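You operate a simulated robot arm through the tools that you are given. There is no shell and no other tool.

You are at the controls of a simulated robot arm. One attempt, no reset.

JOB
Put three small scoops of cocoa and one big scoop of flour in the brown bowl.
Fine: level scoops; scoops back, lids on both tins.

The check looks at the end state, three seconds after you hand in, the way a careful person would. Anything else that was tipped, shoved, dropped, spilled or broken makes it a failure. A push-on lid holds only when it is set on centred and level and pressed home; a screw cap is set on level and turned clockwise until tight.

ROBOT AND FRAMES
A 6-joint arm with a two-finger parallel gripper, fixed in place. Base frame: the origin is at the foot of the arm, x ahead of it, y to its left, z up; the work surface is at about z = 920. Readings come in mm, degrees, newtons and seconds.
With the tool pointing down near the work surface it reaches from about 460 to 880 mm from the base axis. Its first joint turns from -115.0 to 115.0 degrees. Payload 4.2 kg.
Tool frame: the origin (TCP) lies between the finger pads and is the grasp point; the fingertips stand 23 mm ahead of it; z points along the fingers, y is the line along which they close. Largest opening 94 mm; finger width 38, thickness 10; the body of the gripper, 54 by 96 mm, starts 39 mm behind the TCP.
Orientation is that of the tool frame in the base frame, as a unit quaternion [x, y, z, w]. With the fingers straight down and closing along the base's y, the tool's x points along the base's -x, its y along +y and its z along -z.

CONTROLS
- The arm moves only by the tool jog_arm. Its argument "steps" is a list of rows, each a list of 6 numbers: the shift along the tool's x, y, z in units of 400 mm (1.0 is 400 mm), then the turn, a rotation vector about the tool's x, y, z in units of 60 degrees (1.0 is 60 degrees). In form: [[x, y, z, ax, ay, az], ...]. A call has 1 to 20 rows; each row is the pose to reach, as a shift and turn from the pose commanded when the call began, along the tool's axes at that moment. "claw" is the opening, from 0 (shut) to 1 (fully open), set as the call begins (left out, the last holds). A call with a number of a shift or a turn outside -1 to 1 is refused whole. Each row takes 0.2 s and may step no farther than 50 mm and 8.6 degrees from the row before; otherwise, or with a gripper value out of range, the whole call is refused. A pose out of reach is approached as far as the arm can. The call stops where the force on the tool passes 90 N (or 10 N more than at its start, if that is more) or the arm is blocked; 0.2 s more then pass. Each finger travels about 108 mm/s and halts on what it meets, pressing with about 39 N; the grip force reading is that of the motor and also rises with nothing between the fingers. The clock runs only during rows and for 0.2 s after the last one: add rows that repeat a pose to give the fingers time. The reply holds the time, the measured pose of the TCP, the force on the tool along the base axes, the opening and the grip force, in the units named above and with some noise, with the torque about the TCP (base axes, N m) and any sound that the robot's microphone picked up.
- Cameras (640 x 400 px; columns grow to the right, rows downward): "scene" is fixed at [218.5, -501.2, 1666.9]; the picture's right is [0.88, -0.48, 0.00], its down [-0.35, -0.64, -0.68] and it looks along [0.33, 0.60, -0.73] (base axes); focal length 262 px, centre (320, 200). "wrist" rides on the gripper at [86, 16, -74] in the tool frame; the picture's right is [-0.18, 0.98, 0.00], its down [-0.58, -0.11, -0.81] and it looks along [-0.79, -0.15, 0.59] (tool axes); focal length 243 px, centre (320, 200). There is no depth. A picture from a camera that has moved, and an enlarged one, comes with that camera's place and axes in the base frame and with its lens.
- capture(camera): a new picture of that camera. It takes no simulated time.
- move_column(by): slides the trunk up (or, below 0, down) by that many mm; the arm rides with it, the base frame stays. It gives what a move gives, with no picture.
- enlarge(camera, box): a new picture of the part [left, top, right, bottom] of that camera's present view, enlarged. It takes no simulated time.
- hand_in(): hands the job in; it is judged then, once.

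Nothing tells you positions but the pictures and the camera data. Unless the task says otherwise, let go and move clear before handing in.

The tools are called after ">>>" as name(argument=value, ...) on one line, values as JSON. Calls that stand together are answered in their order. jog_arm: Moves the arm, as the interface text tells. Its arguments: {"type":"object","properties":{"steps":{"type":"array"},"claw":{"type":"number"}},"required":["steps"]} The other tools are called the same way: move_column (by) slides the trunk up or down; capture (camera) takes a picture; enlarge (camera, box) takes an enlarged picture of a part of a camera's view; hand_in () hands the job in.

At the start:

```text
t: 0.0
tool_pos: [468.5, 129.4, 1372.8]
orientation: [0.0, 1.0, 0.0, 0.0]
wrist_force: [-0.1, -0.2, 1.0]
torque: [0.0, 0.03, 0.01]
finger_gap: 94.1
gripper_force: 0.1
trunk travel left (down, up): [-825.0, 165.0]
```

scene: 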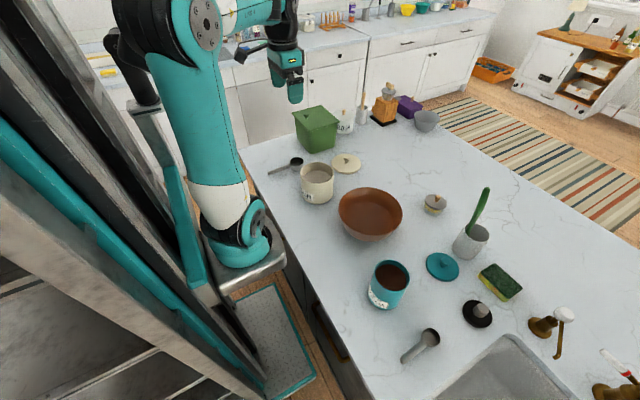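
wrist: 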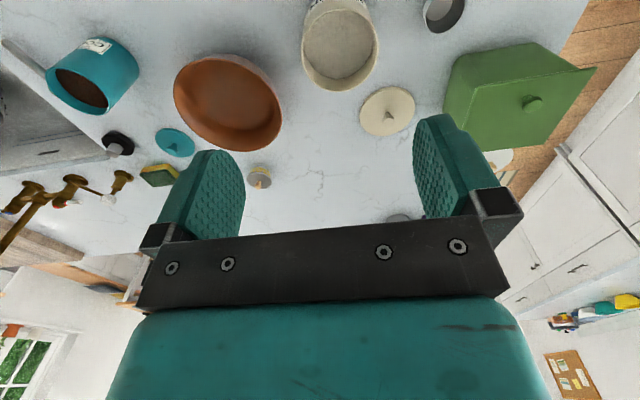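

I see a brown bowl mid-counter, a cream tin with powder (flour, probably) with its lid beside it, a teal tin with cocoa and its lid, and two scoops. I'll take closer pictures first to locate everything.

>>> enlarge(camera="scene", box=[240, 100, 440, 225])

>>> enlarge(camera="scene", box=[340, 225, 540, 350])

>>> enlarge(camera="scene", box=[380, 300, 540, 400])

>>> enlarge(camera="wrist", box=[0, 0, 640, 220])

```text
3.20 times, centred on (340, 162) of scene
camera zoom: at [218.5, -501.2, 1666.9], right [0.88, -0.48, 0.0], down [-0.35, -0.64, -0.68], along [0.33, 0.6, -0.73], focal length 838 px, centre (256, 320)
```

zoom: 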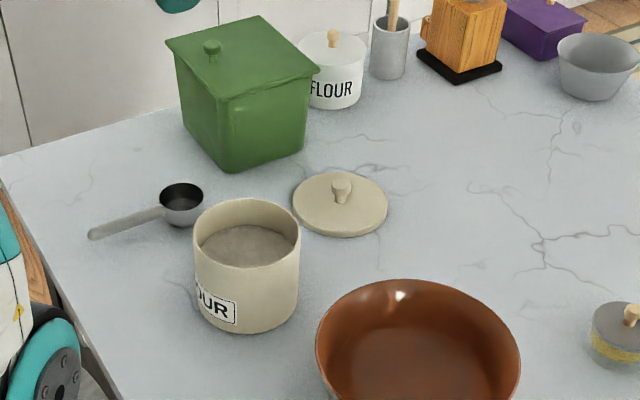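

```text
3.20 times, centred on (440, 288) of scene
camera zoom: at [218.5, -501.2, 1666.9], right [0.88, -0.48, 0.0], down [-0.35, -0.64, -0.68], along [0.33, 0.6, -0.73], focal length 838 px, centre (-64, -80)
```

zoom: 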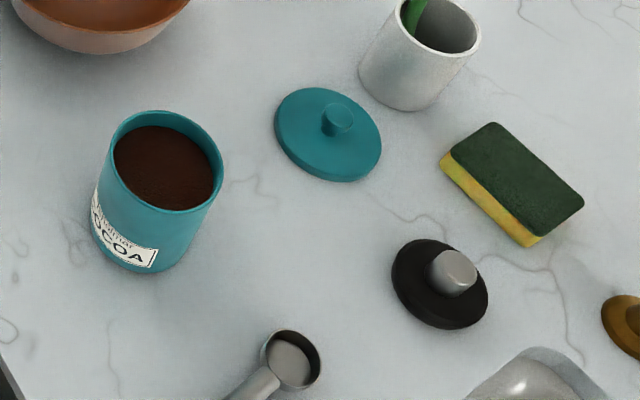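

```text
4.00 times, centred on (460, 350) of scene
camera zoom: at [218.5, -501.2, 1666.9], right [0.88, -0.48, 0.0], down [-0.35, -0.64, -0.68], along [0.33, 0.6, -0.73], focal length 1048 px, centre (-240, -400)
```

zoom: 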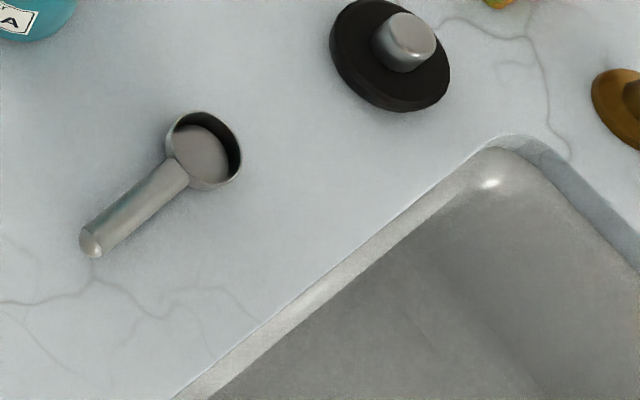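

```text
1.00 times, centred on (320, 110) of wrist (not enlarged: the box is as wide or as high as the picture)
camera zoom: at [382.1, 145.7, 1447.9], right [0.18, 0.98, 0.0], down [0.58, -0.11, 0.81], along [0.79, -0.15, -0.59], focal length 243 px, centre (320, 290)
```

zoom: 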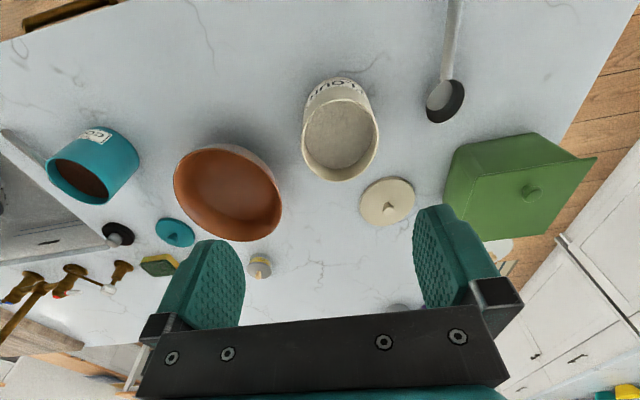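

The left scoop looks bigger (~60 mm cup) than the right one (~46 mm). I'll zoom strongly with both cameras to measure each item before moving.

>>> enlarge(camera="scene", box=[262, 145, 326, 185])

>>> enlarge(camera="scene", box=[296, 150, 368, 210])

>>> enlarge(camera="scene", box=[355, 250, 427, 315])

>>> enlarge(camera="scene", box=[392, 320, 456, 370])

>>> enlarge(camera="scene", box=[412, 240, 476, 290])

>>> enlarge(camera="wrist", box=[280, 0, 480, 125])

>>> enlarge(camera="wrist", box=[20, 0, 220, 125])

```text
10.00 times, centred on (294, 165) of scene
camera zoom: at [218.5, -501.2, 1666.9], right [0.88, -0.48, 0.0], down [-0.35, -0.64, -0.68], along [0.33, 0.6, -0.73], focal length 2619 px, centre (580, 550)
```

zoom: 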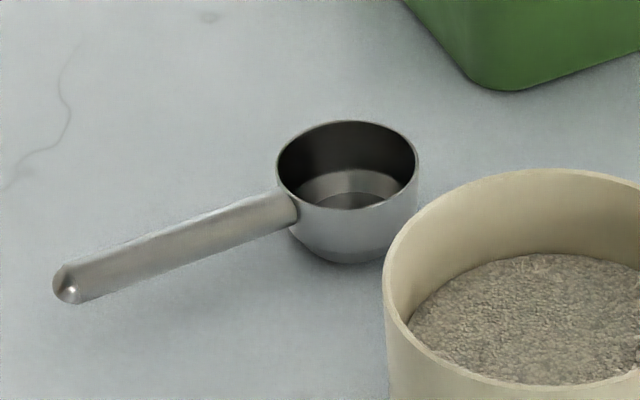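

```text
6.67 times, centred on (332, 180) of scene
camera zoom: at [218.5, -501.2, 1666.9], right [0.88, -0.48, 0.0], down [-0.35, -0.64, -0.68], along [0.33, 0.6, -0.73], focal length 1746 px, centre (240, 333)
```

zoom: 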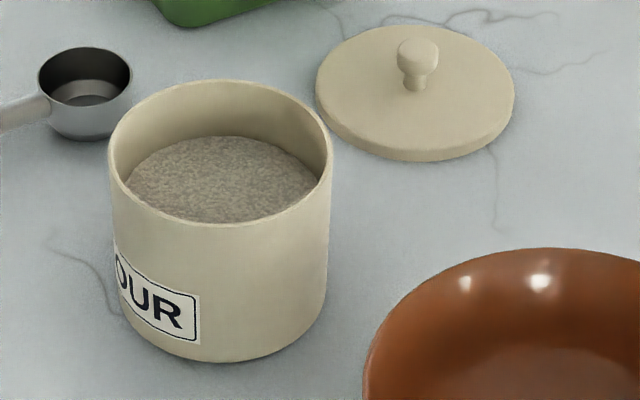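

```text
6.15 times, centred on (391, 282) of scene
camera zoom: at [218.5, -501.2, 1666.9], right [0.88, -0.48, 0.0], down [-0.35, -0.64, -0.68], along [0.33, 0.6, -0.73], focal length 1612 px, centre (-117, -308)
```

zoom: 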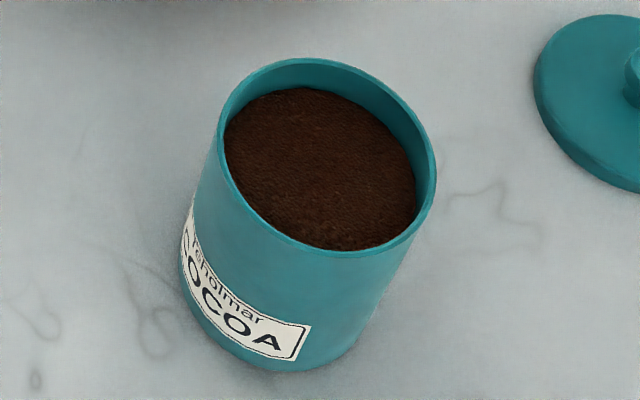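

```text
8.00 times, centred on (424, 345) of scene
camera zoom: at [218.5, -501.2, 1666.9], right [0.88, -0.48, 0.0], down [-0.35, -0.64, -0.68], along [0.33, 0.6, -0.73], focal length 2095 px, centre (-512, -960)
```

zoom: 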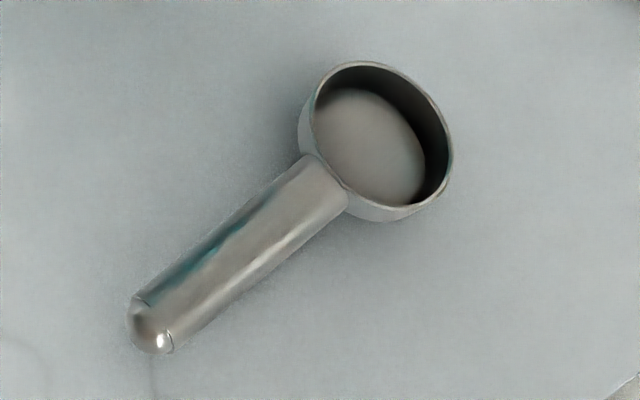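

```text
8.00 times, centred on (444, 265) of scene
camera zoom: at [218.5, -501.2, 1666.9], right [0.88, -0.48, 0.0], down [-0.35, -0.64, -0.68], along [0.33, 0.6, -0.73], focal length 2095 px, centre (-672, -320)
```

zoom: 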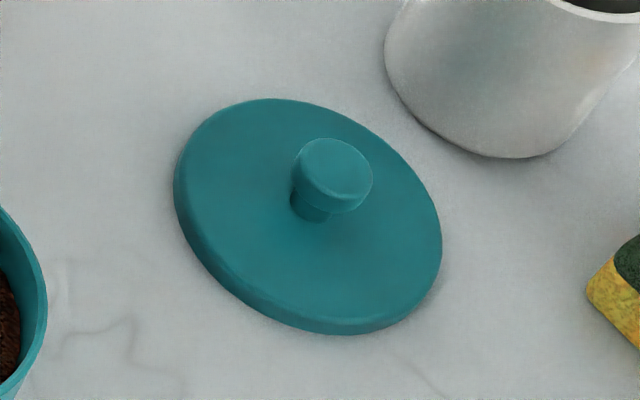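

```text
3.20 times, centred on (380, 62) of wrist
camera zoom: at [382.1, 145.7, 1447.9], right [0.18, 0.98, 0.0], down [0.58, -0.11, 0.81], along [0.79, -0.15, -0.59], focal length 776 px, centre (128, 640)
```

zoom: 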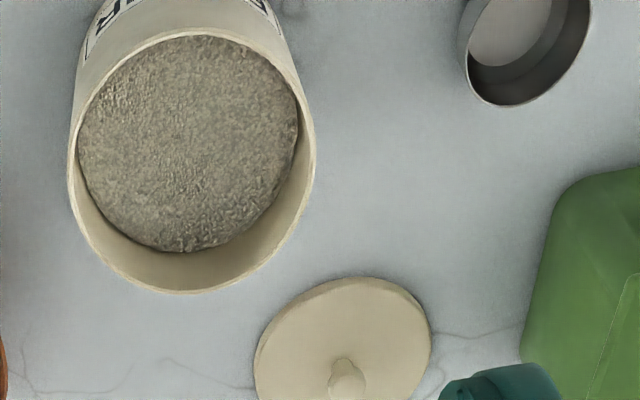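

```text
3.20 times, centred on (120, 62) of wrist
camera zoom: at [382.1, 145.7, 1447.9], right [0.18, 0.98, 0.0], down [0.58, -0.11, 0.81], along [0.79, -0.15, -0.59], focal length 776 px, centre (960, 640)
```

zoom: 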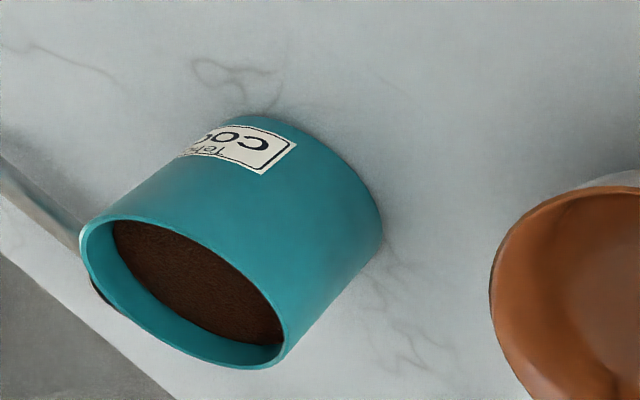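

The big scoop lies around (560, 325) with its handle toward the robot, and the small one around (562, -462). I'll move the gripper above the big scoop for a closer look from the wrist camera.

>>> jog_arm(steps=[[-0.004, 0.075, 0.08, 0, 0, 0], [-0.008, 0.15, 0.16, 0, 0, 0], [-0.012, 0.225, 0.24, 0, 0, 0], [-0.016, 0.3, 0.32, 0, 0, 0], [-0.02, 0.375, 0.4, 0, 0, 0], [-0.024, 0.45, 0.48, 0, 0, 0], [-0.0288, 0.5265, 0.557, 0, 0, 0], [-0.0288, 0.5265, 0.557, 0, 0, 0]], claw=1.0)

>>> capture(camera="wrist")

>>> capture(camera="scene")

```text
t: 1.8
tool_pos: [480.8, 339.5, 1149.0]
orientation: [0.0, 1.0, 0.0, 0.0]
wrist_force: [0.1, 0.1, 0.1]
torque: [0.01, -0.01, 0.04]
finger_gap: 93.9
gripper_force: 0.0
trunk travel left (down, up): [-825.0, 165.0]
```

```text
taken
camera wrist: at [392.8, 356.6, 1224.5], right [0.18, 0.98, 0.0], down [0.58, -0.11, 0.81], along [0.79, -0.15, -0.59], focal length 243 px, centre (320, 200)
```

wrist: 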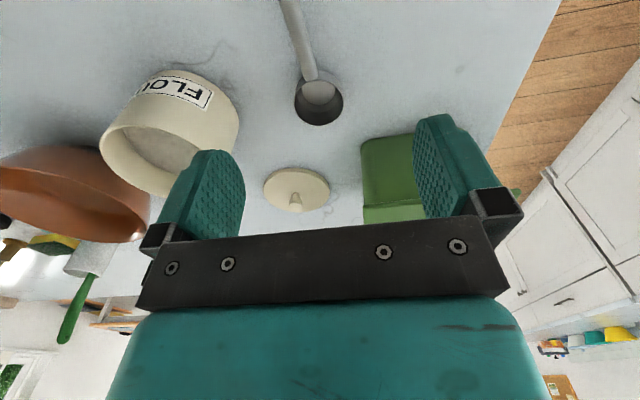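

```text
taken
```

scene: 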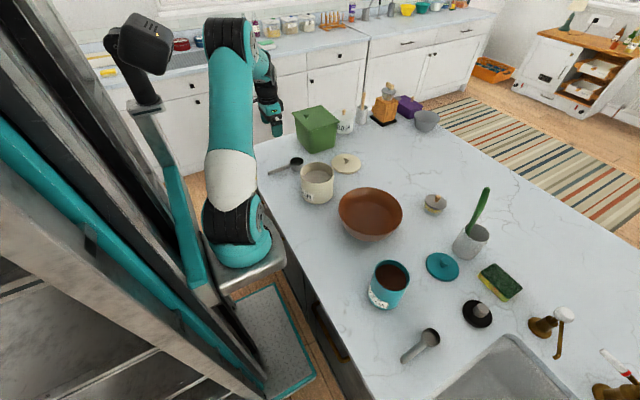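

The cream tin's label reads FLOUR, good. Zooming on the big scoop from here.

>>> enlarge(camera="wrist", box=[260, 0, 388, 130])

>>> enlarge(camera="wrist", box=[80, 50, 280, 220])

>>> enlarge(camera="wrist", box=[240, 140, 360, 220])

```text
3.08 times, centred on (324, 65) of wrist
camera zoom: at [392.8, 356.6, 1224.5], right [0.18, 0.98, 0.0], down [0.58, -0.11, 0.81], along [0.79, -0.15, -0.59], focal length 746 px, centre (308, 615)
```

zoom: 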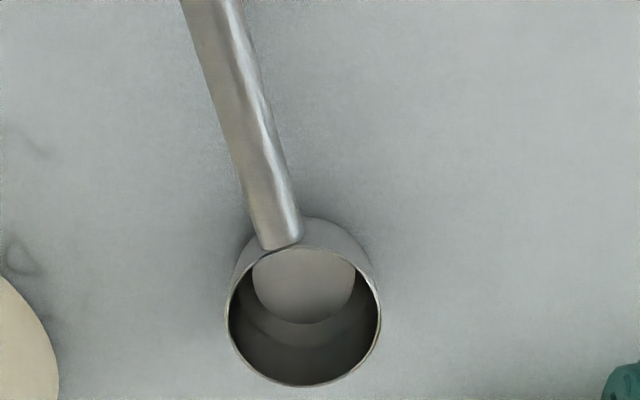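

```text
2.35 times, centred on (180, 135) of wrist
camera zoom: at [392.8, 356.6, 1224.5], right [0.18, 0.98, 0.0], down [0.58, -0.11, 0.81], along [0.79, -0.15, -0.59], focal length 571 px, centre (649, 353)
```

zoom: 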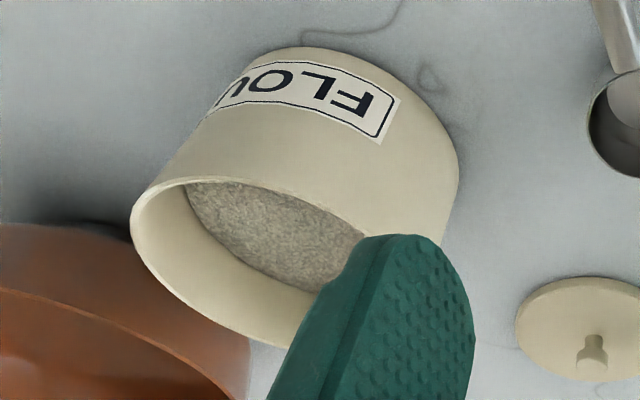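

```text
5.00 times, centred on (300, 180) of wrist
camera zoom: at [392.8, 356.6, 1224.5], right [0.18, 0.98, 0.0], down [0.58, -0.11, 0.81], along [0.79, -0.15, -0.59], focal length 1213 px, centre (420, 300)
```

zoom: 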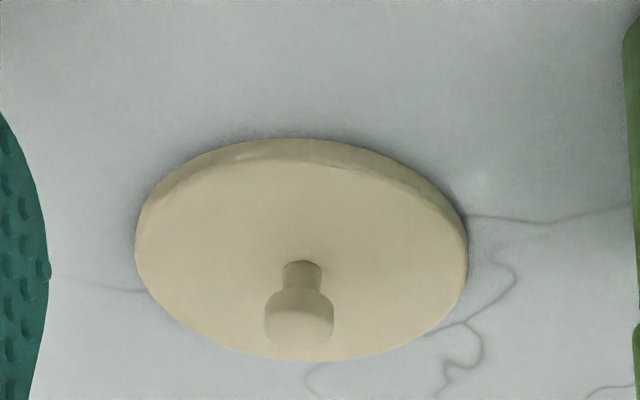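

Everything is roughly located: big scoop handle along x at about z 953, flour tin at (565, 152), cocoa tin at (537, -309), bowl near (640, -82). Before gripping anything, I'll test in free space above the bowl how far the wrist can tilt and roll for pouring.

>>> jog_arm(steps=[[-0.011, -0.108, -0.028, 0, -0.056, 0], [-0.022, -0.217, -0.056, 0, -0.111, 0], [-0.033, -0.325, -0.083, 0, -0.167, 0], [-0.044, -0.433, -0.111, 0, -0.222, 0], [-0.056, -0.542, -0.139, 0, -0.278, 0], [-0.067, -0.65, -0.167, 0, -0.333, 0], [-0.078, -0.758, -0.194, 0, -0.389, 0], [-0.089, -0.867, -0.222, 0, -0.444, 0], [-0.1, -0.975, -0.25, 0, -0.5, 0], [-0.1, -0.975, -0.25, 0, -0.5, 0]])

>>> capture(camera="scene")

>>> capture(camera="wrist")

```text
t: 4.0
tool_pos: [518.3, -50.3, 1249.9]
orientation: [-0.001, 0.966, 0.0, 0.258]
wrist_force: [-0.5, 1.2, 0.0]
torque: [0.0, 0.01, 0.01]
finger_gap: 94.1
gripper_force: 0.1
trunk travel left (down, up): [-825.0, 165.0]
```

```text
taken
```

scene: 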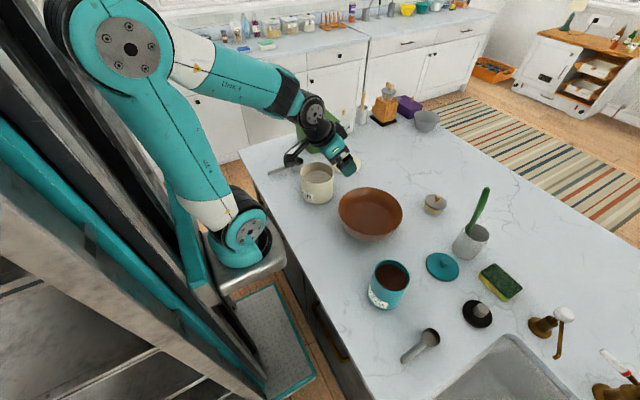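

```text
taken
camera wrist: at [406.1, -34.2, 1272.0], right [0.16, 0.98, 0.09], down [0.1, -0.11, 0.99], along [0.98, -0.15, -0.12], focal length 243 px, centre (320, 200)
```

wrist: 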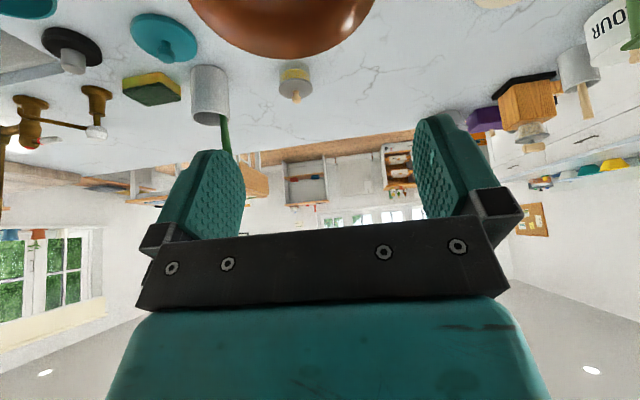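

The tilt of 30° works. I'll now test rolling about the tool-forward axis for a pour, and look at where the arm's foot really is.

>>> enlarge(camera="scene", box=[160, 120, 420, 290])

>>> enlarge(camera="scene", box=[325, 175, 425, 250])

```text
2.35 times, centred on (290, 205) of scene
camera zoom: at [218.5, -501.2, 1666.9], right [0.88, -0.48, 0.0], down [-0.35, -0.64, -0.68], along [0.33, 0.6, -0.73], focal length 616 px, centre (391, 188)
```

zoom: 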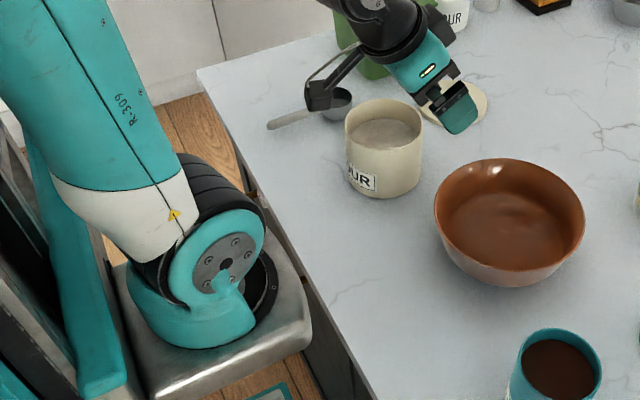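

```text
5.33 times, centred on (375, 212) of scene
camera zoom: at [218.5, -501.2, 1666.9], right [0.88, -0.48, 0.0], down [-0.35, -0.64, -0.68], along [0.33, 0.6, -0.73], focal length 1397 px, centre (27, 133)
```

zoom: 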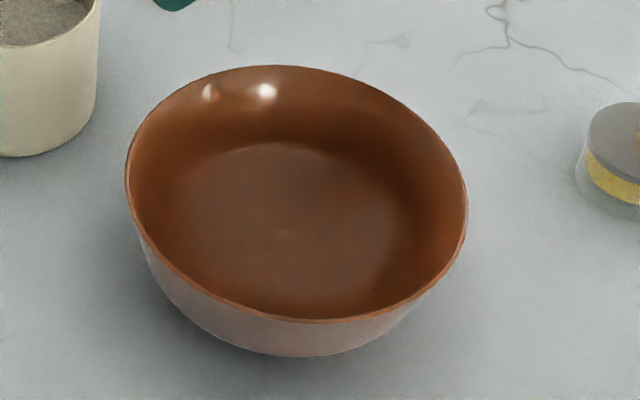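

The bowl sits at about (645, -77) with its rim near z 1005. Now testing a roll about the base x axis (pouring motion) in free air.

>>> jog_arm(steps=[[0, 0, 0, -0.108, 0, 0.0625], [0, 0, 0, -0.2165, 0, 0.125], [0, 0, 0, -0.325, 0, 0.1875], [0, 0, 0, -0.433, 0, 0.25], [0, 0, 0, -0.541, 0, 0.3125], [0, 0, 0, -0.65, 0, 0.375], [0, 0, 0, -0.758, 0, 0.4375], [0, 0, 0, -0.866, 0, 0.5], [0, 0, 0, -0.866, 0, 0.5]])

>>> jog_arm(steps=[[0, 0, 0, -0.108, 0, 0.0625], [0, 0, 0, -0.2165, 0, 0.125], [0, 0, 0, -0.325, 0, 0.1875], [0, 0, 0, -0.433, 0, 0.25], [0, 0, 0, -0.541, 0, 0.3125], [0, 0, 0, -0.65, 0, 0.375], [0, 0, 0, -0.758, 0, 0.4375], [0, 0, 0, -0.866, 0, 0.5], [0, 0, 0, -0.866, 0, 0.5]])

>>> capture(camera="scene")

```text
t: 6.0
tool_pos: [546.0, -60.0, 1261.9]
orientation: [0.128, 0.837, 0.483, 0.224]
wrist_force: [0.2, 0.6, -0.2]
torque: [0.03, -0.01, -0.04]
finger_gap: 93.9
gripper_force: 0.1
out of reach, approached as far as the arm can: row 3, 4, 5, 6, 7, 8, 9
trunk travel left (down, up): [-825.0, 165.0]
```

```text
t: 8.0
tool_pos: [461.5, -120.8, 1134.8]
orientation: [0.224, 0.482, 0.837, 0.129]
wrist_force: [0.2, -0.4, 0.2]
torque: [0.02, 0.02, 0.0]
finger_gap: 94.2
gripper_force: 0.1
out of reach, approached as far as the arm can: row 1, 2, 3, 4, 5, 6, 7, 8, 9
trunk travel left (down, up): [-825.0, 165.0]
```

```text
taken
```

scene: 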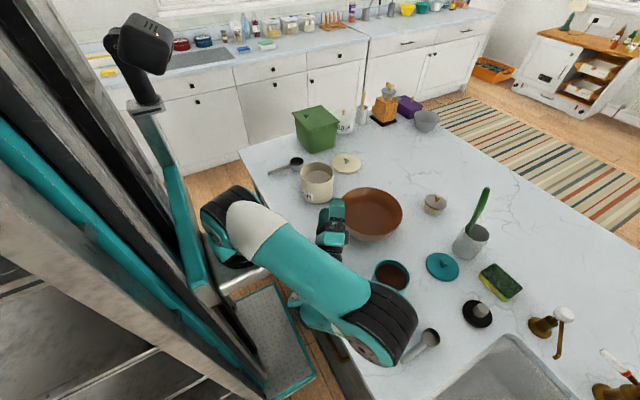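

The arm swung to an awkward elbow configuration because that pour pose is out of reach. I'll check nothing was touched, then undo the roll.

>>> enlarge(camera="scene", box=[280, 150, 500, 400])

>>> jog_arm(steps=[[0, 0, 0, 0.108, 0, -0.0625], [0, 0, 0, 0.2165, 0, -0.125], [0, 0, 0, 0.325, 0, -0.1875], [0, 0, 0, 0.433, 0, -0.25], [0, 0, 0, 0.541, 0, -0.3125], [0, 0, 0, 0.65, 0, -0.375], [0, 0, 0, 0.758, 0, -0.4375], [0, 0, 0, 0.866, 0, -0.5], [0, 0, 0, 0.866, 0, -0.5]])

>>> capture(camera="scene")

```text
1.60 times, centred on (390, 275) of scene
camera zoom: at [218.5, -501.2, 1666.9], right [0.88, -0.48, 0.0], down [-0.35, -0.64, -0.68], along [0.33, 0.6, -0.73], focal length 419 px, centre (208, 80)
```

zoom: 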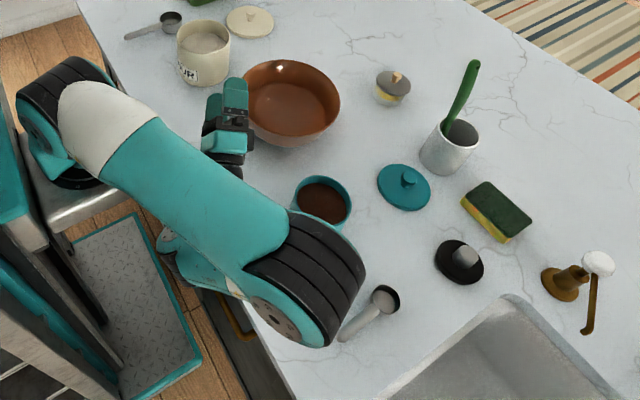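

```text
t: 10.0
tool_pos: [503.5, -155.9, 1124.4]
orientation: [0.129, 0.836, 0.483, 0.224]
wrist_force: [-0.3, 0.2, 0.1]
torque: [0.0, 0.03, -0.02]
finger_gap: 93.9
gripper_force: 0.0
out of reach, approached as far as the arm can: row 1, 2, 3, 4, 5, 6, 7, 8, 9
trunk travel left (down, up): [-825.0, 165.0]
```

```text
taken
```

scene: 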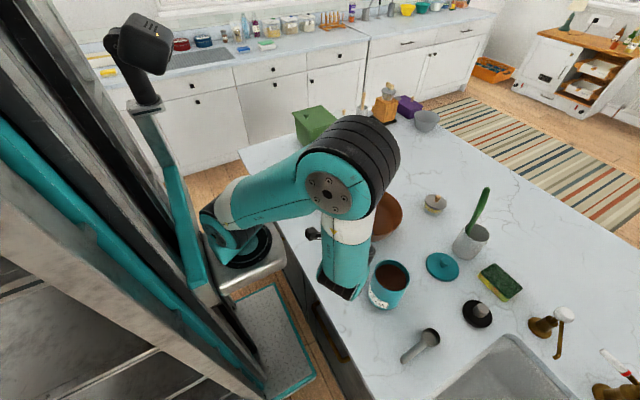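

>>> jog_arm(steps=[[0, 0, 0, 0.108, 0, -0.0625], [0, 0, 0, 0.2165, 0, -0.125], [0, 0, 0, 0.325, 0, -0.1875], [0, 0, 0, 0.433, 0, -0.25], [0, 0, 0, 0.541, 0, -0.3125], [0, 0, 0, 0.65, 0, -0.375], [0, 0, 0, 0.758, 0, -0.4375], [0, 0, 0, 0.866, 0, -0.5], [0, 0, 0, 0.866, 0, -0.5]])

>>> capture(camera="scene")

```text
t: 12.0
tool_pos: [563.2, -172.6, 1139.3]
orientation: [-0.001, 0.966, -0.001, 0.258]
wrist_force: [0.7, -0.9, -0.5]
torque: [-0.02, -0.01, -0.02]
finger_gap: 93.9
gripper_force: 0.0
out of reach, approached as far as the arm can: row 1, 2, 3, 4, 5, 6, 7, 8, 9
trunk travel left (down, up): [-825.0, 165.0]
```

```text
taken
```

scene: 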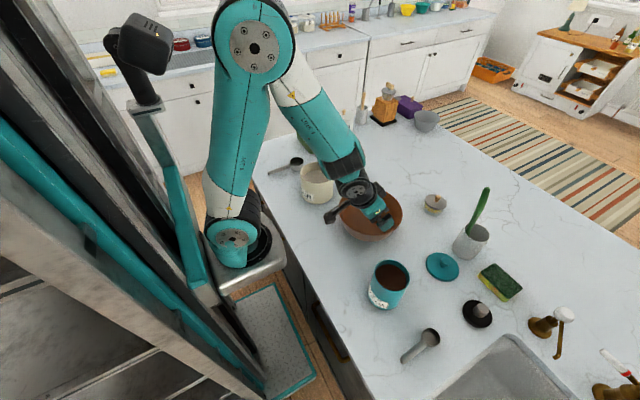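

The gripper's hanging in a different arm branch now, offset from its commanded pose. I'll bring the tool back to vertical at an easily reachable spot to recover a clean configuration.

>>> jog_arm(steps=[[-0.02, 0.03, 0.0125, 0, 0.125, 0], [-0.04, 0.06, 0.025, 0, 0.25, 0], [-0.06, 0.09, 0.0375, 0, 0.375, 0], [-0.0866, 0.125, 0.05, 0, 0.5, 0], [-0.0866, 0.125, 0.05, 0, 0.5, 0], [-0.0866, 0.125, 0.05, 0, 0.5, 0]])

>>> capture(camera="scene")

```text
t: 13.4
tool_pos: [603.8, -122.0, 1139.4]
orientation: [0.0, 1.0, 0.0, 0.0]
wrist_force: [0.2, 0.6, -0.1]
torque: [0.02, 0.0, -0.02]
finger_gap: 94.0
gripper_force: 0.0
trunk travel left (down, up): [-825.0, 165.0]
```

```text
taken
```

scene: 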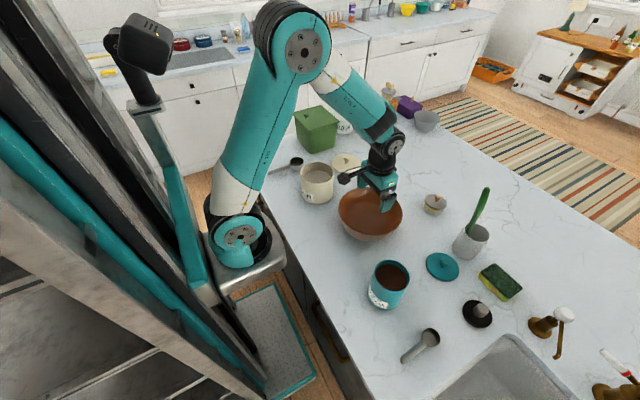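

The arm is back in a sane configuration, with the tool vertical at (604, -122, 1139). I'll rise and move over toward the flour tin to measure it precisely with the wrist camera.

>>> jog_arm(steps=[[0.04, 0.09, -0.04, 0, 0, 0], [0.08, 0.18, -0.08, 0, 0, 0], [0.12, 0.27, -0.12, 0, 0, 0], [0.16, 0.36, -0.16, 0, 0, 0], [0.2, 0.45, -0.2, 0, 0, 0], [0.24, 0.54, -0.24, 0, 0, 0], [0.28, 0.61, -0.26, 0, 0, 0], [0.31, 0.669, -0.2765, 0, 0, 0], [0.31, 0.669, -0.2765, 0, 0, 0]])

>>> capture(camera="wrist")

>>> capture(camera="scene")

```text
t: 15.4
tool_pos: [476.2, 144.9, 1249.8]
orientation: [0.0, 1.0, 0.0, 0.001]
wrist_force: [1.0, 0.9, 0.3]
torque: [0.01, 0.02, -0.02]
finger_gap: 94.0
gripper_force: 0.0
trunk travel left (down, up): [-825.0, 165.0]
```

```text
taken
camera wrist: at [390.7, 161.5, 1325.6], right [0.18, 0.98, 0.0], down [0.58, -0.11, 0.81], along [0.79, -0.15, -0.59], focal length 243 px, centre (320, 200)
```

wrist: 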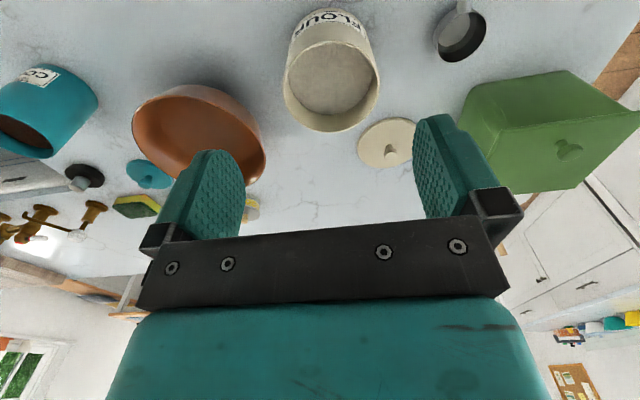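

```text
taken
```

scene: 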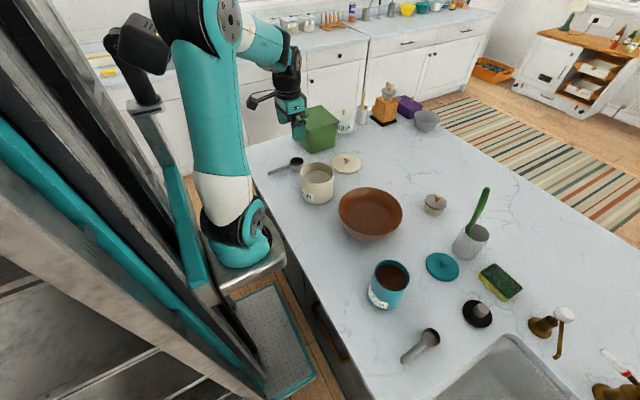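

>>> enlarge(camera="wrist", box=[270, 0, 398, 140])

>>> enlarge(camera="wrist", box=[340, 100, 440, 180])

>>> enlarge(camera="wrist", box=[110, 70, 290, 190])

>>> enlarge(camera="wrist", box=[0, 40, 140, 180])

```text
2.86 times, centred on (334, 70) of wrist
camera zoom: at [390.7, 161.5, 1325.6], right [0.18, 0.98, 0.0], down [0.58, -0.11, 0.81], along [0.79, -0.15, -0.59], focal length 693 px, centre (280, 571)
```

zoom: 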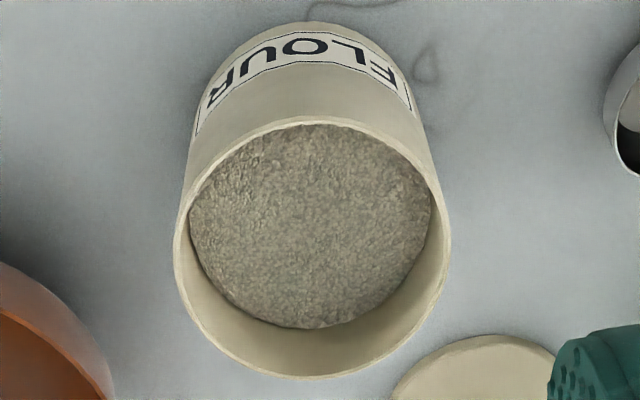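

```text
5.00 times, centred on (390, 140) of wrist
camera zoom: at [390.7, 161.5, 1325.6], right [0.18, 0.98, 0.0], down [0.58, -0.11, 0.81], along [0.79, -0.15, -0.59], focal length 1213 px, centre (-30, 500)
```

zoom: 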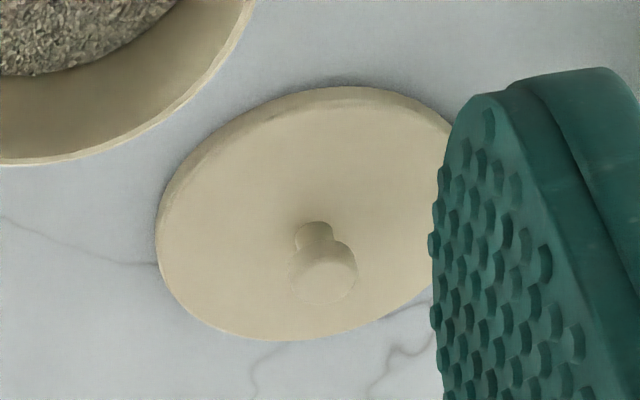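

```text
3.33 times, centred on (200, 130) of wrist
camera zoom: at [390.7, 161.5, 1325.6], right [0.18, 0.98, 0.0], down [0.58, -0.11, 0.81], along [0.79, -0.15, -0.59], focal length 809 px, centre (720, 433)
```

zoom: 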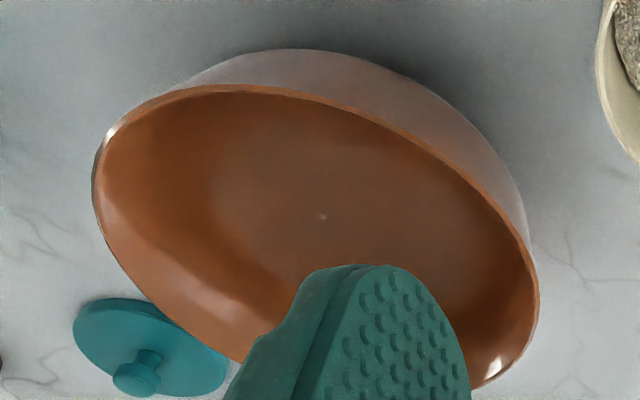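

```text
2.86 times, centred on (70, 110) of wrist
camera zoom: at [390.7, 161.5, 1325.6], right [0.18, 0.98, 0.0], down [0.58, -0.11, 0.81], along [0.79, -0.15, -0.59], focal length 693 px, centre (1034, 457)
```

zoom: 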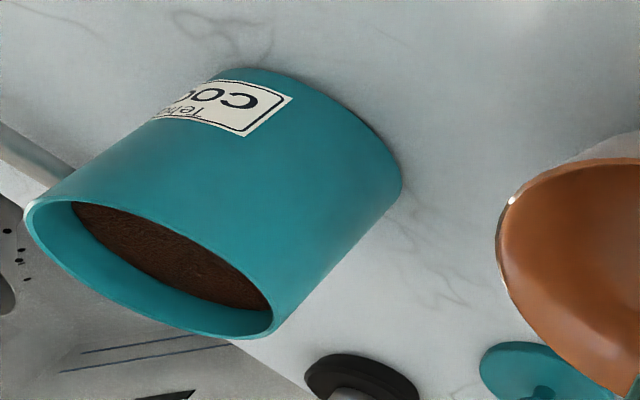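

Flour tin: centre ≈ (563, 144), radius ≈ 62, rim z ≈ 1028, flour about 40 mm below the rim. Next I'll hover above the big scoop's handle with the fingers aligned across it.

>>> jog_arm(steps=[[0.01, 0.07, 0.083, 0, 0, -0.015], [0.02, 0.14, 0.166, 0, 0, -0.03], [0.03, 0.21, 0.25, 0, 0, -0.045], [0.04, 0.28, 0.333, 0, 0, -0.06], [0.05, 0.35, 0.416, 0, 0, -0.075], [0.061, 0.424, 0.5, 0, 0, -0.0917], [0.061, 0.424, 0.5, 0, 0, -0.0917]])

>>> capture(camera="wrist")

>>> enlarge(camera="scene", box=[230, 60, 390, 210])

```text
t: 17.0
tool_pos: [454.0, 314.8, 1052.3]
orientation: [-0.049, 0.999, 0.0, 0.0]
wrist_force: [-1.1, 0.1, 0.2]
torque: [0.01, -0.01, 0.0]
finger_gap: 94.1
gripper_force: 0.0
trunk travel left (down, up): [-825.0, 165.0]
```

```text
taken
camera wrist: at [365.9, 322.2, 1126.8], right [0.09, 1.0, 0.0], down [0.59, -0.05, 0.81], along [0.8, -0.07, -0.59], focal length 243 px, centre (320, 200)
```

wrist: 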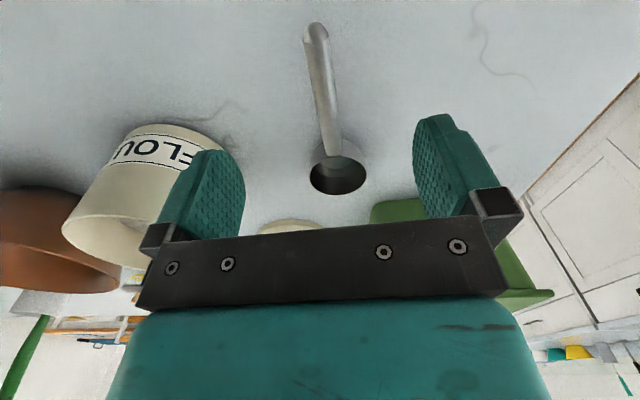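

```text
2.67 times, centred on (310, 135) of scene
camera zoom: at [218.5, -501.2, 1666.9], right [0.88, -0.48, 0.0], down [-0.35, -0.64, -0.68], along [0.33, 0.6, -0.73], focal length 698 px, centre (347, 373)
```

zoom: 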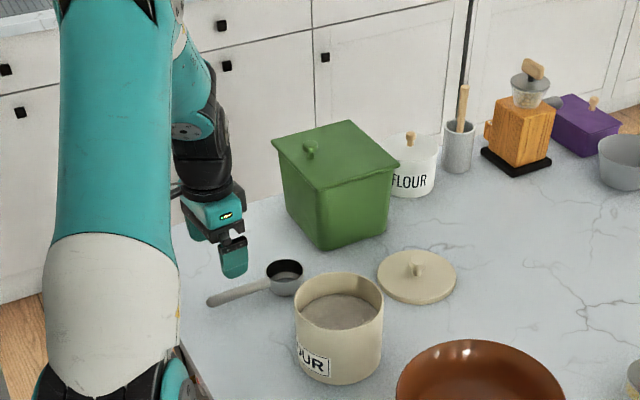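

>>> enlarge(camera="wrist", box=[260, 10, 400, 210])

>>> enlarge(camera="wrist", box=[290, 10, 390, 80])

>>> enlarge(camera="wrist", box=[290, 130, 390, 200])

```text
2.00 times, centred on (330, 110) of wrist
camera zoom: at [365.9, 322.2, 1126.8], right [0.09, 1.0, 0.0], down [0.59, -0.05, 0.81], along [0.8, -0.07, -0.59], focal length 485 px, centre (300, 380)
```

zoom: 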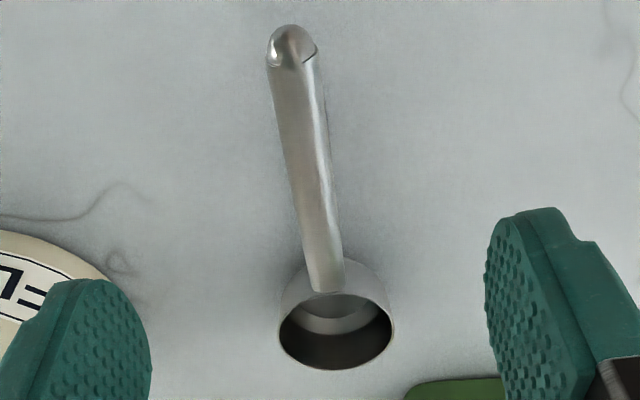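

```text
5.71 times, centred on (340, 45) of wrist
camera zoom: at [365.9, 322.2, 1126.8], right [0.09, 1.0, 0.0], down [0.59, -0.05, 0.81], along [0.8, -0.07, -0.59], focal length 1386 px, centre (206, 1086)
```

zoom: 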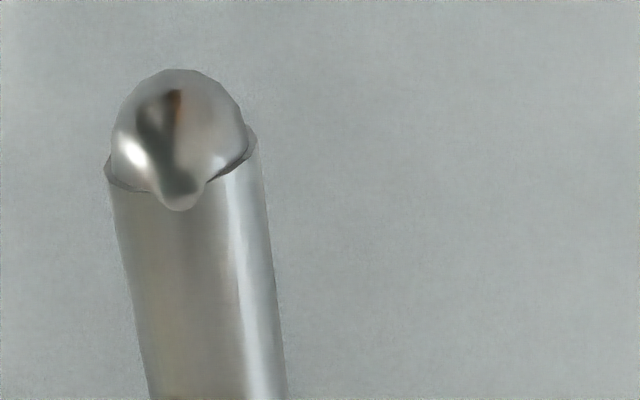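

```text
5.71 times, centred on (340, 165) of wrist
camera zoom: at [365.9, 322.2, 1126.8], right [0.09, 1.0, 0.0], down [0.59, -0.05, 0.81], along [0.8, -0.07, -0.59], focal length 1386 px, centre (206, 400)
```

zoom: 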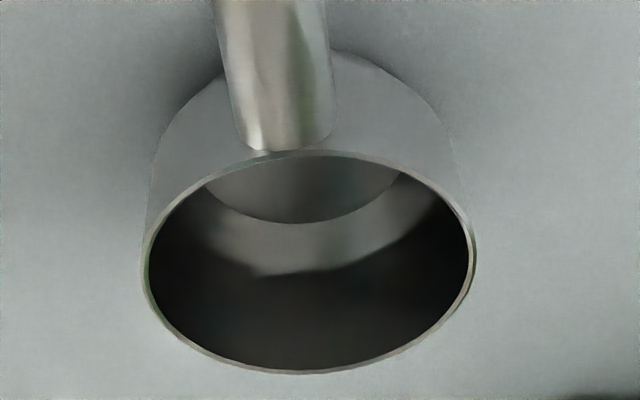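

The handle axis is under the gripper, about z 951. Descending so the fingertips straddle it.

>>> jog_arm(steps=[[0, 0.001, 0.08, 0, 0, 0.01], [0, 0.002, 0.16, 0, 0, 0.01], [0, 0.002, 0.2325, 0, 0, 0.01], [0, 0.002, 0.2325, 0, 0, 0.01]])

>>> capture(camera="wrist")

>>> enlarge(camera="scene", box=[250, 110, 350, 190])

```text
t: 18.0
tool_pos: [452.3, 314.6, 958.5]
orientation: [-0.043, 0.999, -0.001, 0.0]
wrist_force: [-0.2, 0.5, 0.0]
torque: [0.01, -0.02, -0.01]
finger_gap: 94.2
gripper_force: 0.1
trunk travel left (down, up): [-825.0, 165.0]
```

```text
taken
camera wrist: at [365.1, 323.9, 1033.2], right [0.1, 1.0, 0.0], down [0.59, -0.06, 0.81], along [0.8, -0.08, -0.59], focal length 243 px, centre (320, 200)
```

wrist: 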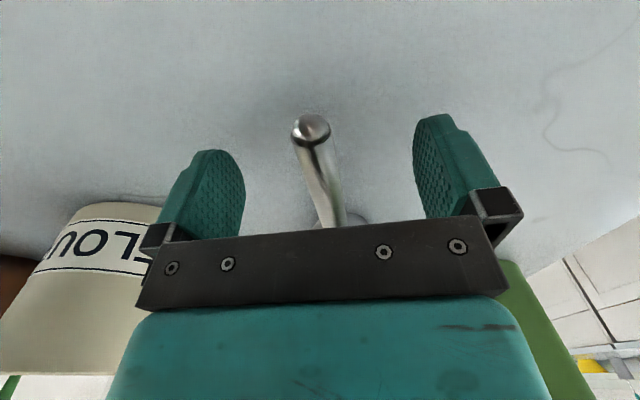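

```text
5.00 times, centred on (300, 150) of scene
camera zoom: at [218.5, -501.2, 1666.9], right [0.88, -0.48, 0.0], down [-0.35, -0.64, -0.68], along [0.33, 0.6, -0.73], focal length 1310 px, centre (420, 450)
```

zoom: 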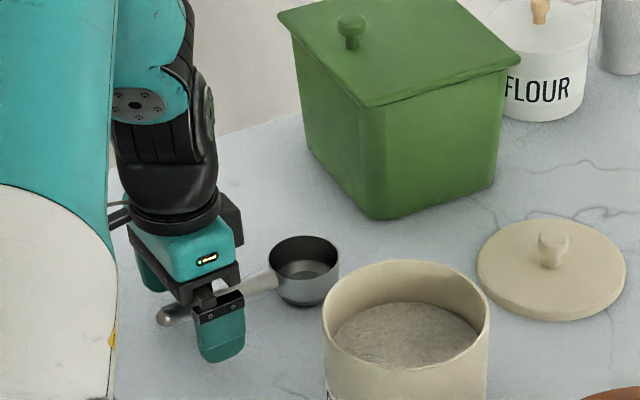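

The handle tip appears slightly higher than estimated (~z 955), so I'll rise 5 mm for a fingertip grip and close.

>>> jog_arm(steps=[[0, 0, -0.0125, 0, 0, 0], [0, 0, -0.0125, 0, 0, 0]])

>>> jog_arm(steps=[[0, 0, 0, 0, 0, 0], [0, 0, 0, 0, 0, 0], [0, 0, 0, 0, 0, 0], [0, 0, 0, 0, 0, 0], [0, 0, 0, 0, 0, 0]], claw=0)

>>> capture(camera="wrist")

>>> enlarge(camera="scene", box=[250, 110, 350, 190])

```text
t: 18.6
tool_pos: [453.4, 314.4, 963.6]
orientation: [-0.044, 0.999, 0.0, 0.0]
wrist_force: [0.1, 0.9, -0.1]
torque: [0.0, 0.01, 0.02]
finger_gap: 94.2
gripper_force: 0.1
trunk travel left (down, up): [-825.0, 165.0]
```

```text
t: 19.8
tool_pos: [451.8, 314.2, 964.1]
orientation: [-0.043, 0.999, 0.0, 0.0]
wrist_force: [0.1, 0.0, 0.4]
torque: [-0.01, -0.06, -0.07]
finger_gap: 16.4
gripper_force: 39.1
trunk travel left (down, up): [-825.0, 165.0]
```

```text
taken
camera wrist: at [364.9, 323.9, 1039.0], right [0.1, 1.0, 0.0], down [0.59, -0.06, 0.81], along [0.8, -0.08, -0.59], focal length 243 px, centre (320, 200)
```

wrist: 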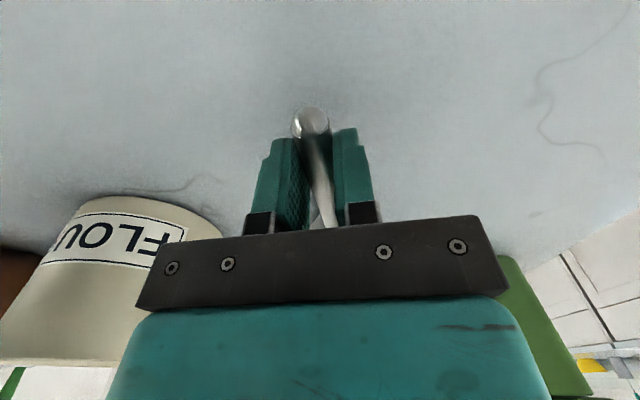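

```text
5.00 times, centred on (300, 150) of scene
camera zoom: at [218.5, -501.2, 1666.9], right [0.88, -0.48, 0.0], down [-0.35, -0.64, -0.68], along [0.33, 0.6, -0.73], focal length 1310 px, centre (420, 450)
```

zoom: 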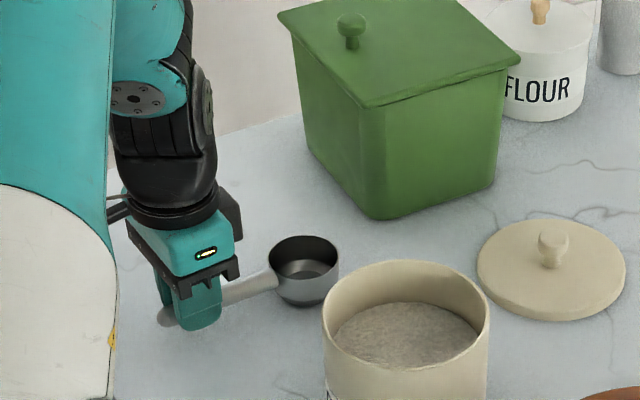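

Gripped: gap 16.4 mm, 39 N. I'll lift it straight up and check the hold.

>>> jog_arm(steps=[[0, 0, -0.025, 0, 0, 0], [0, 0, -0.075, 0, 0, 0], [0, 0, -0.15, 0, 0, 0], [0, 0, -0.25, 0, 0, 0], [0, 0, -0.35, 0, 0, 0], [0, 0, -0.45, 0, 0, 0], [0, 0, -0.45, 0, 0, 0]])

>>> capture(camera="wrist")

>>> enlarge(camera="scene", box=[220, 30, 380, 210])

```text
t: 21.4
tool_pos: [452.2, 313.8, 1144.2]
orientation: [-0.044, 0.999, -0.001, 0.0]
wrist_force: [0.6, -0.4, -0.2]
torque: [0.01, -0.02, -0.02]
finger_gap: 0.1
gripper_force: 38.4
trunk travel left (down, up): [-825.0, 165.0]
```

```text
taken
camera wrist: at [364.1, 323.9, 1218.9], right [0.1, 1.0, 0.0], down [0.59, -0.06, 0.81], along [0.8, -0.08, -0.59], focal length 243 px, centre (320, 200)
```

wrist: 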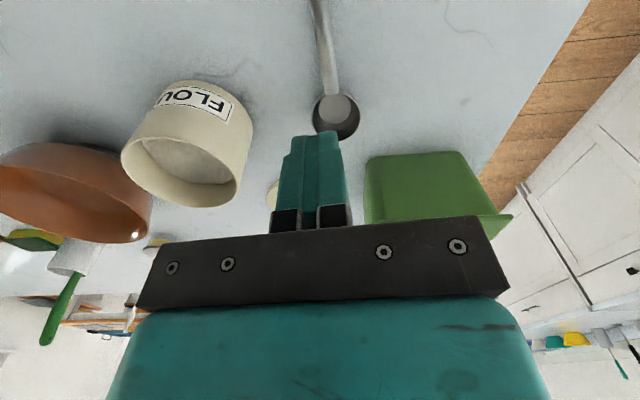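

```text
2.22 times, centred on (300, 120) of scene
camera zoom: at [218.5, -501.2, 1666.9], right [0.88, -0.48, 0.0], down [-0.35, -0.64, -0.68], along [0.33, 0.6, -0.73], focal length 582 px, centre (364, 378)
```

zoom: 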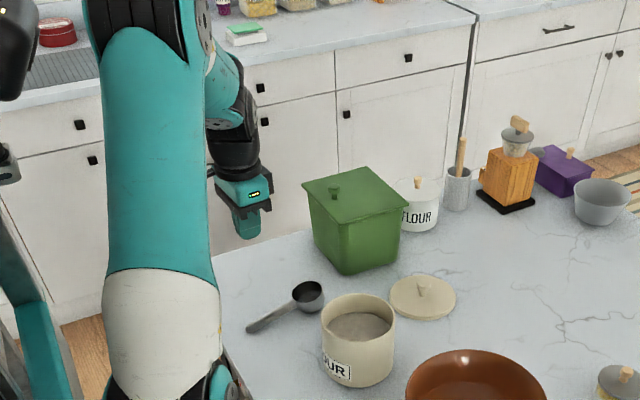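

The scoop slipped out of the fingertips and is still on the counter – the grip was too near the tips. I'll inspect how it lies now.

>>> enlarge(camera="scene", box=[262, 140, 326, 190])

>>> enlarge(camera="wrist", box=[280, 0, 408, 140])

```text
8.00 times, centred on (294, 165) of scene
camera zoom: at [218.5, -501.2, 1666.9], right [0.88, -0.48, 0.0], down [-0.35, -0.64, -0.68], along [0.33, 0.6, -0.73], focal length 2095 px, centre (528, 480)
```

zoom: 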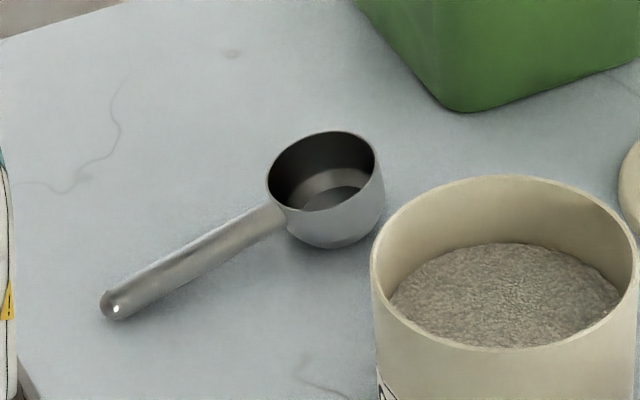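

```text
2.86 times, centred on (344, 70) of wrist
camera zoom: at [364.1, 323.9, 1218.9], right [0.1, 1.0, 0.0], down [0.59, -0.06, 0.81], along [0.8, -0.08, -0.59], focal length 693 px, centre (251, 571)
```

zoom: 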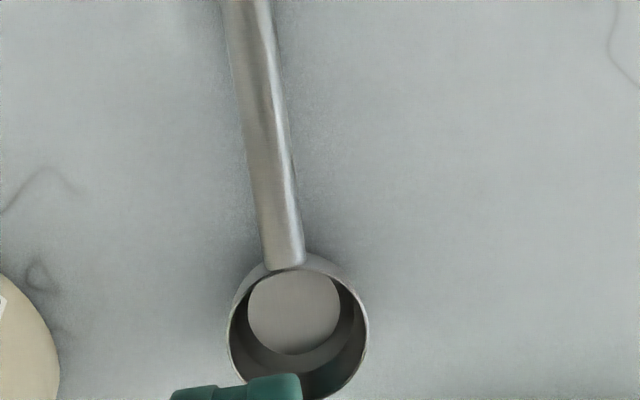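

The scoop now rests tilted with its handle tip on the counter (bowl ≈ (546, 326)). I'll regrip it close to the bowl with the handle deep between the pads.

>>> jog_arm(steps=[[-0.03, 0.002, 0.09, 0, 0, 0], [-0.06, 0.004, 0.18, 0, 0, 0], [-0.09, 0.006, 0.27, 0, 0, 0], [-0.104, 0.0076, 0.36, 0, 0, 0], [-0.104, 0.0076, 0.36, 0, 0, 0]], claw=1)

>>> capture(camera="wrist")

>>> enlarge(camera="scene", box=[250, 110, 350, 190])

```text
t: 22.6
tool_pos: [493.4, 321.5, 999.7]
orientation: [-0.043, 0.999, 0.001, 0.0]
wrist_force: [-0.6, -0.5, -0.5]
torque: [-0.02, 0.0, 0.01]
finger_gap: 93.8
gripper_force: 0.1
trunk travel left (down, up): [-825.0, 165.0]
```

```text
taken
camera wrist: at [406.5, 330.7, 1074.4], right [0.1, 1.0, 0.0], down [0.59, -0.06, 0.81], along [0.8, -0.08, -0.59], focal length 243 px, centre (320, 200)
```

wrist: 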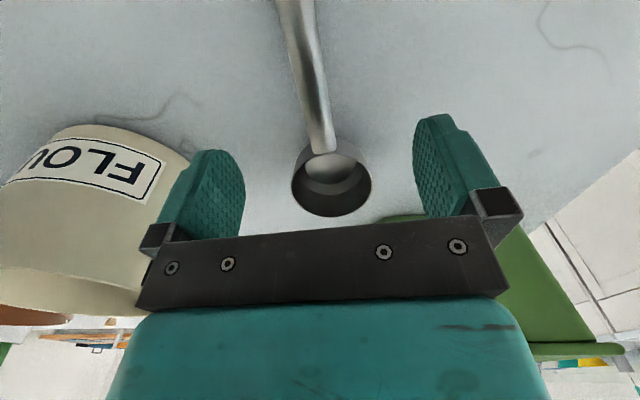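

```text
5.00 times, centred on (300, 150) of scene
camera zoom: at [218.5, -501.2, 1666.9], right [0.88, -0.48, 0.0], down [-0.35, -0.64, -0.68], along [0.33, 0.6, -0.73], focal length 1310 px, centre (420, 450)
```

zoom: 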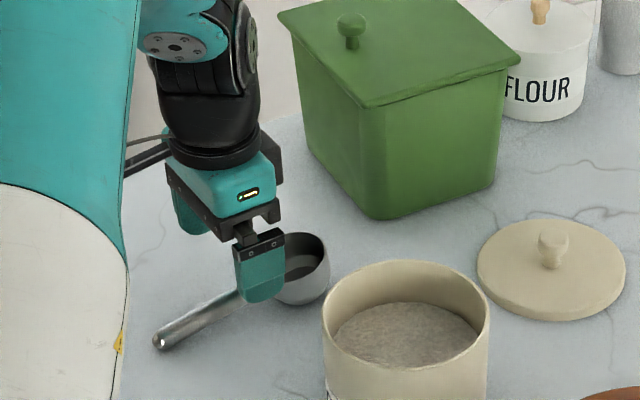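

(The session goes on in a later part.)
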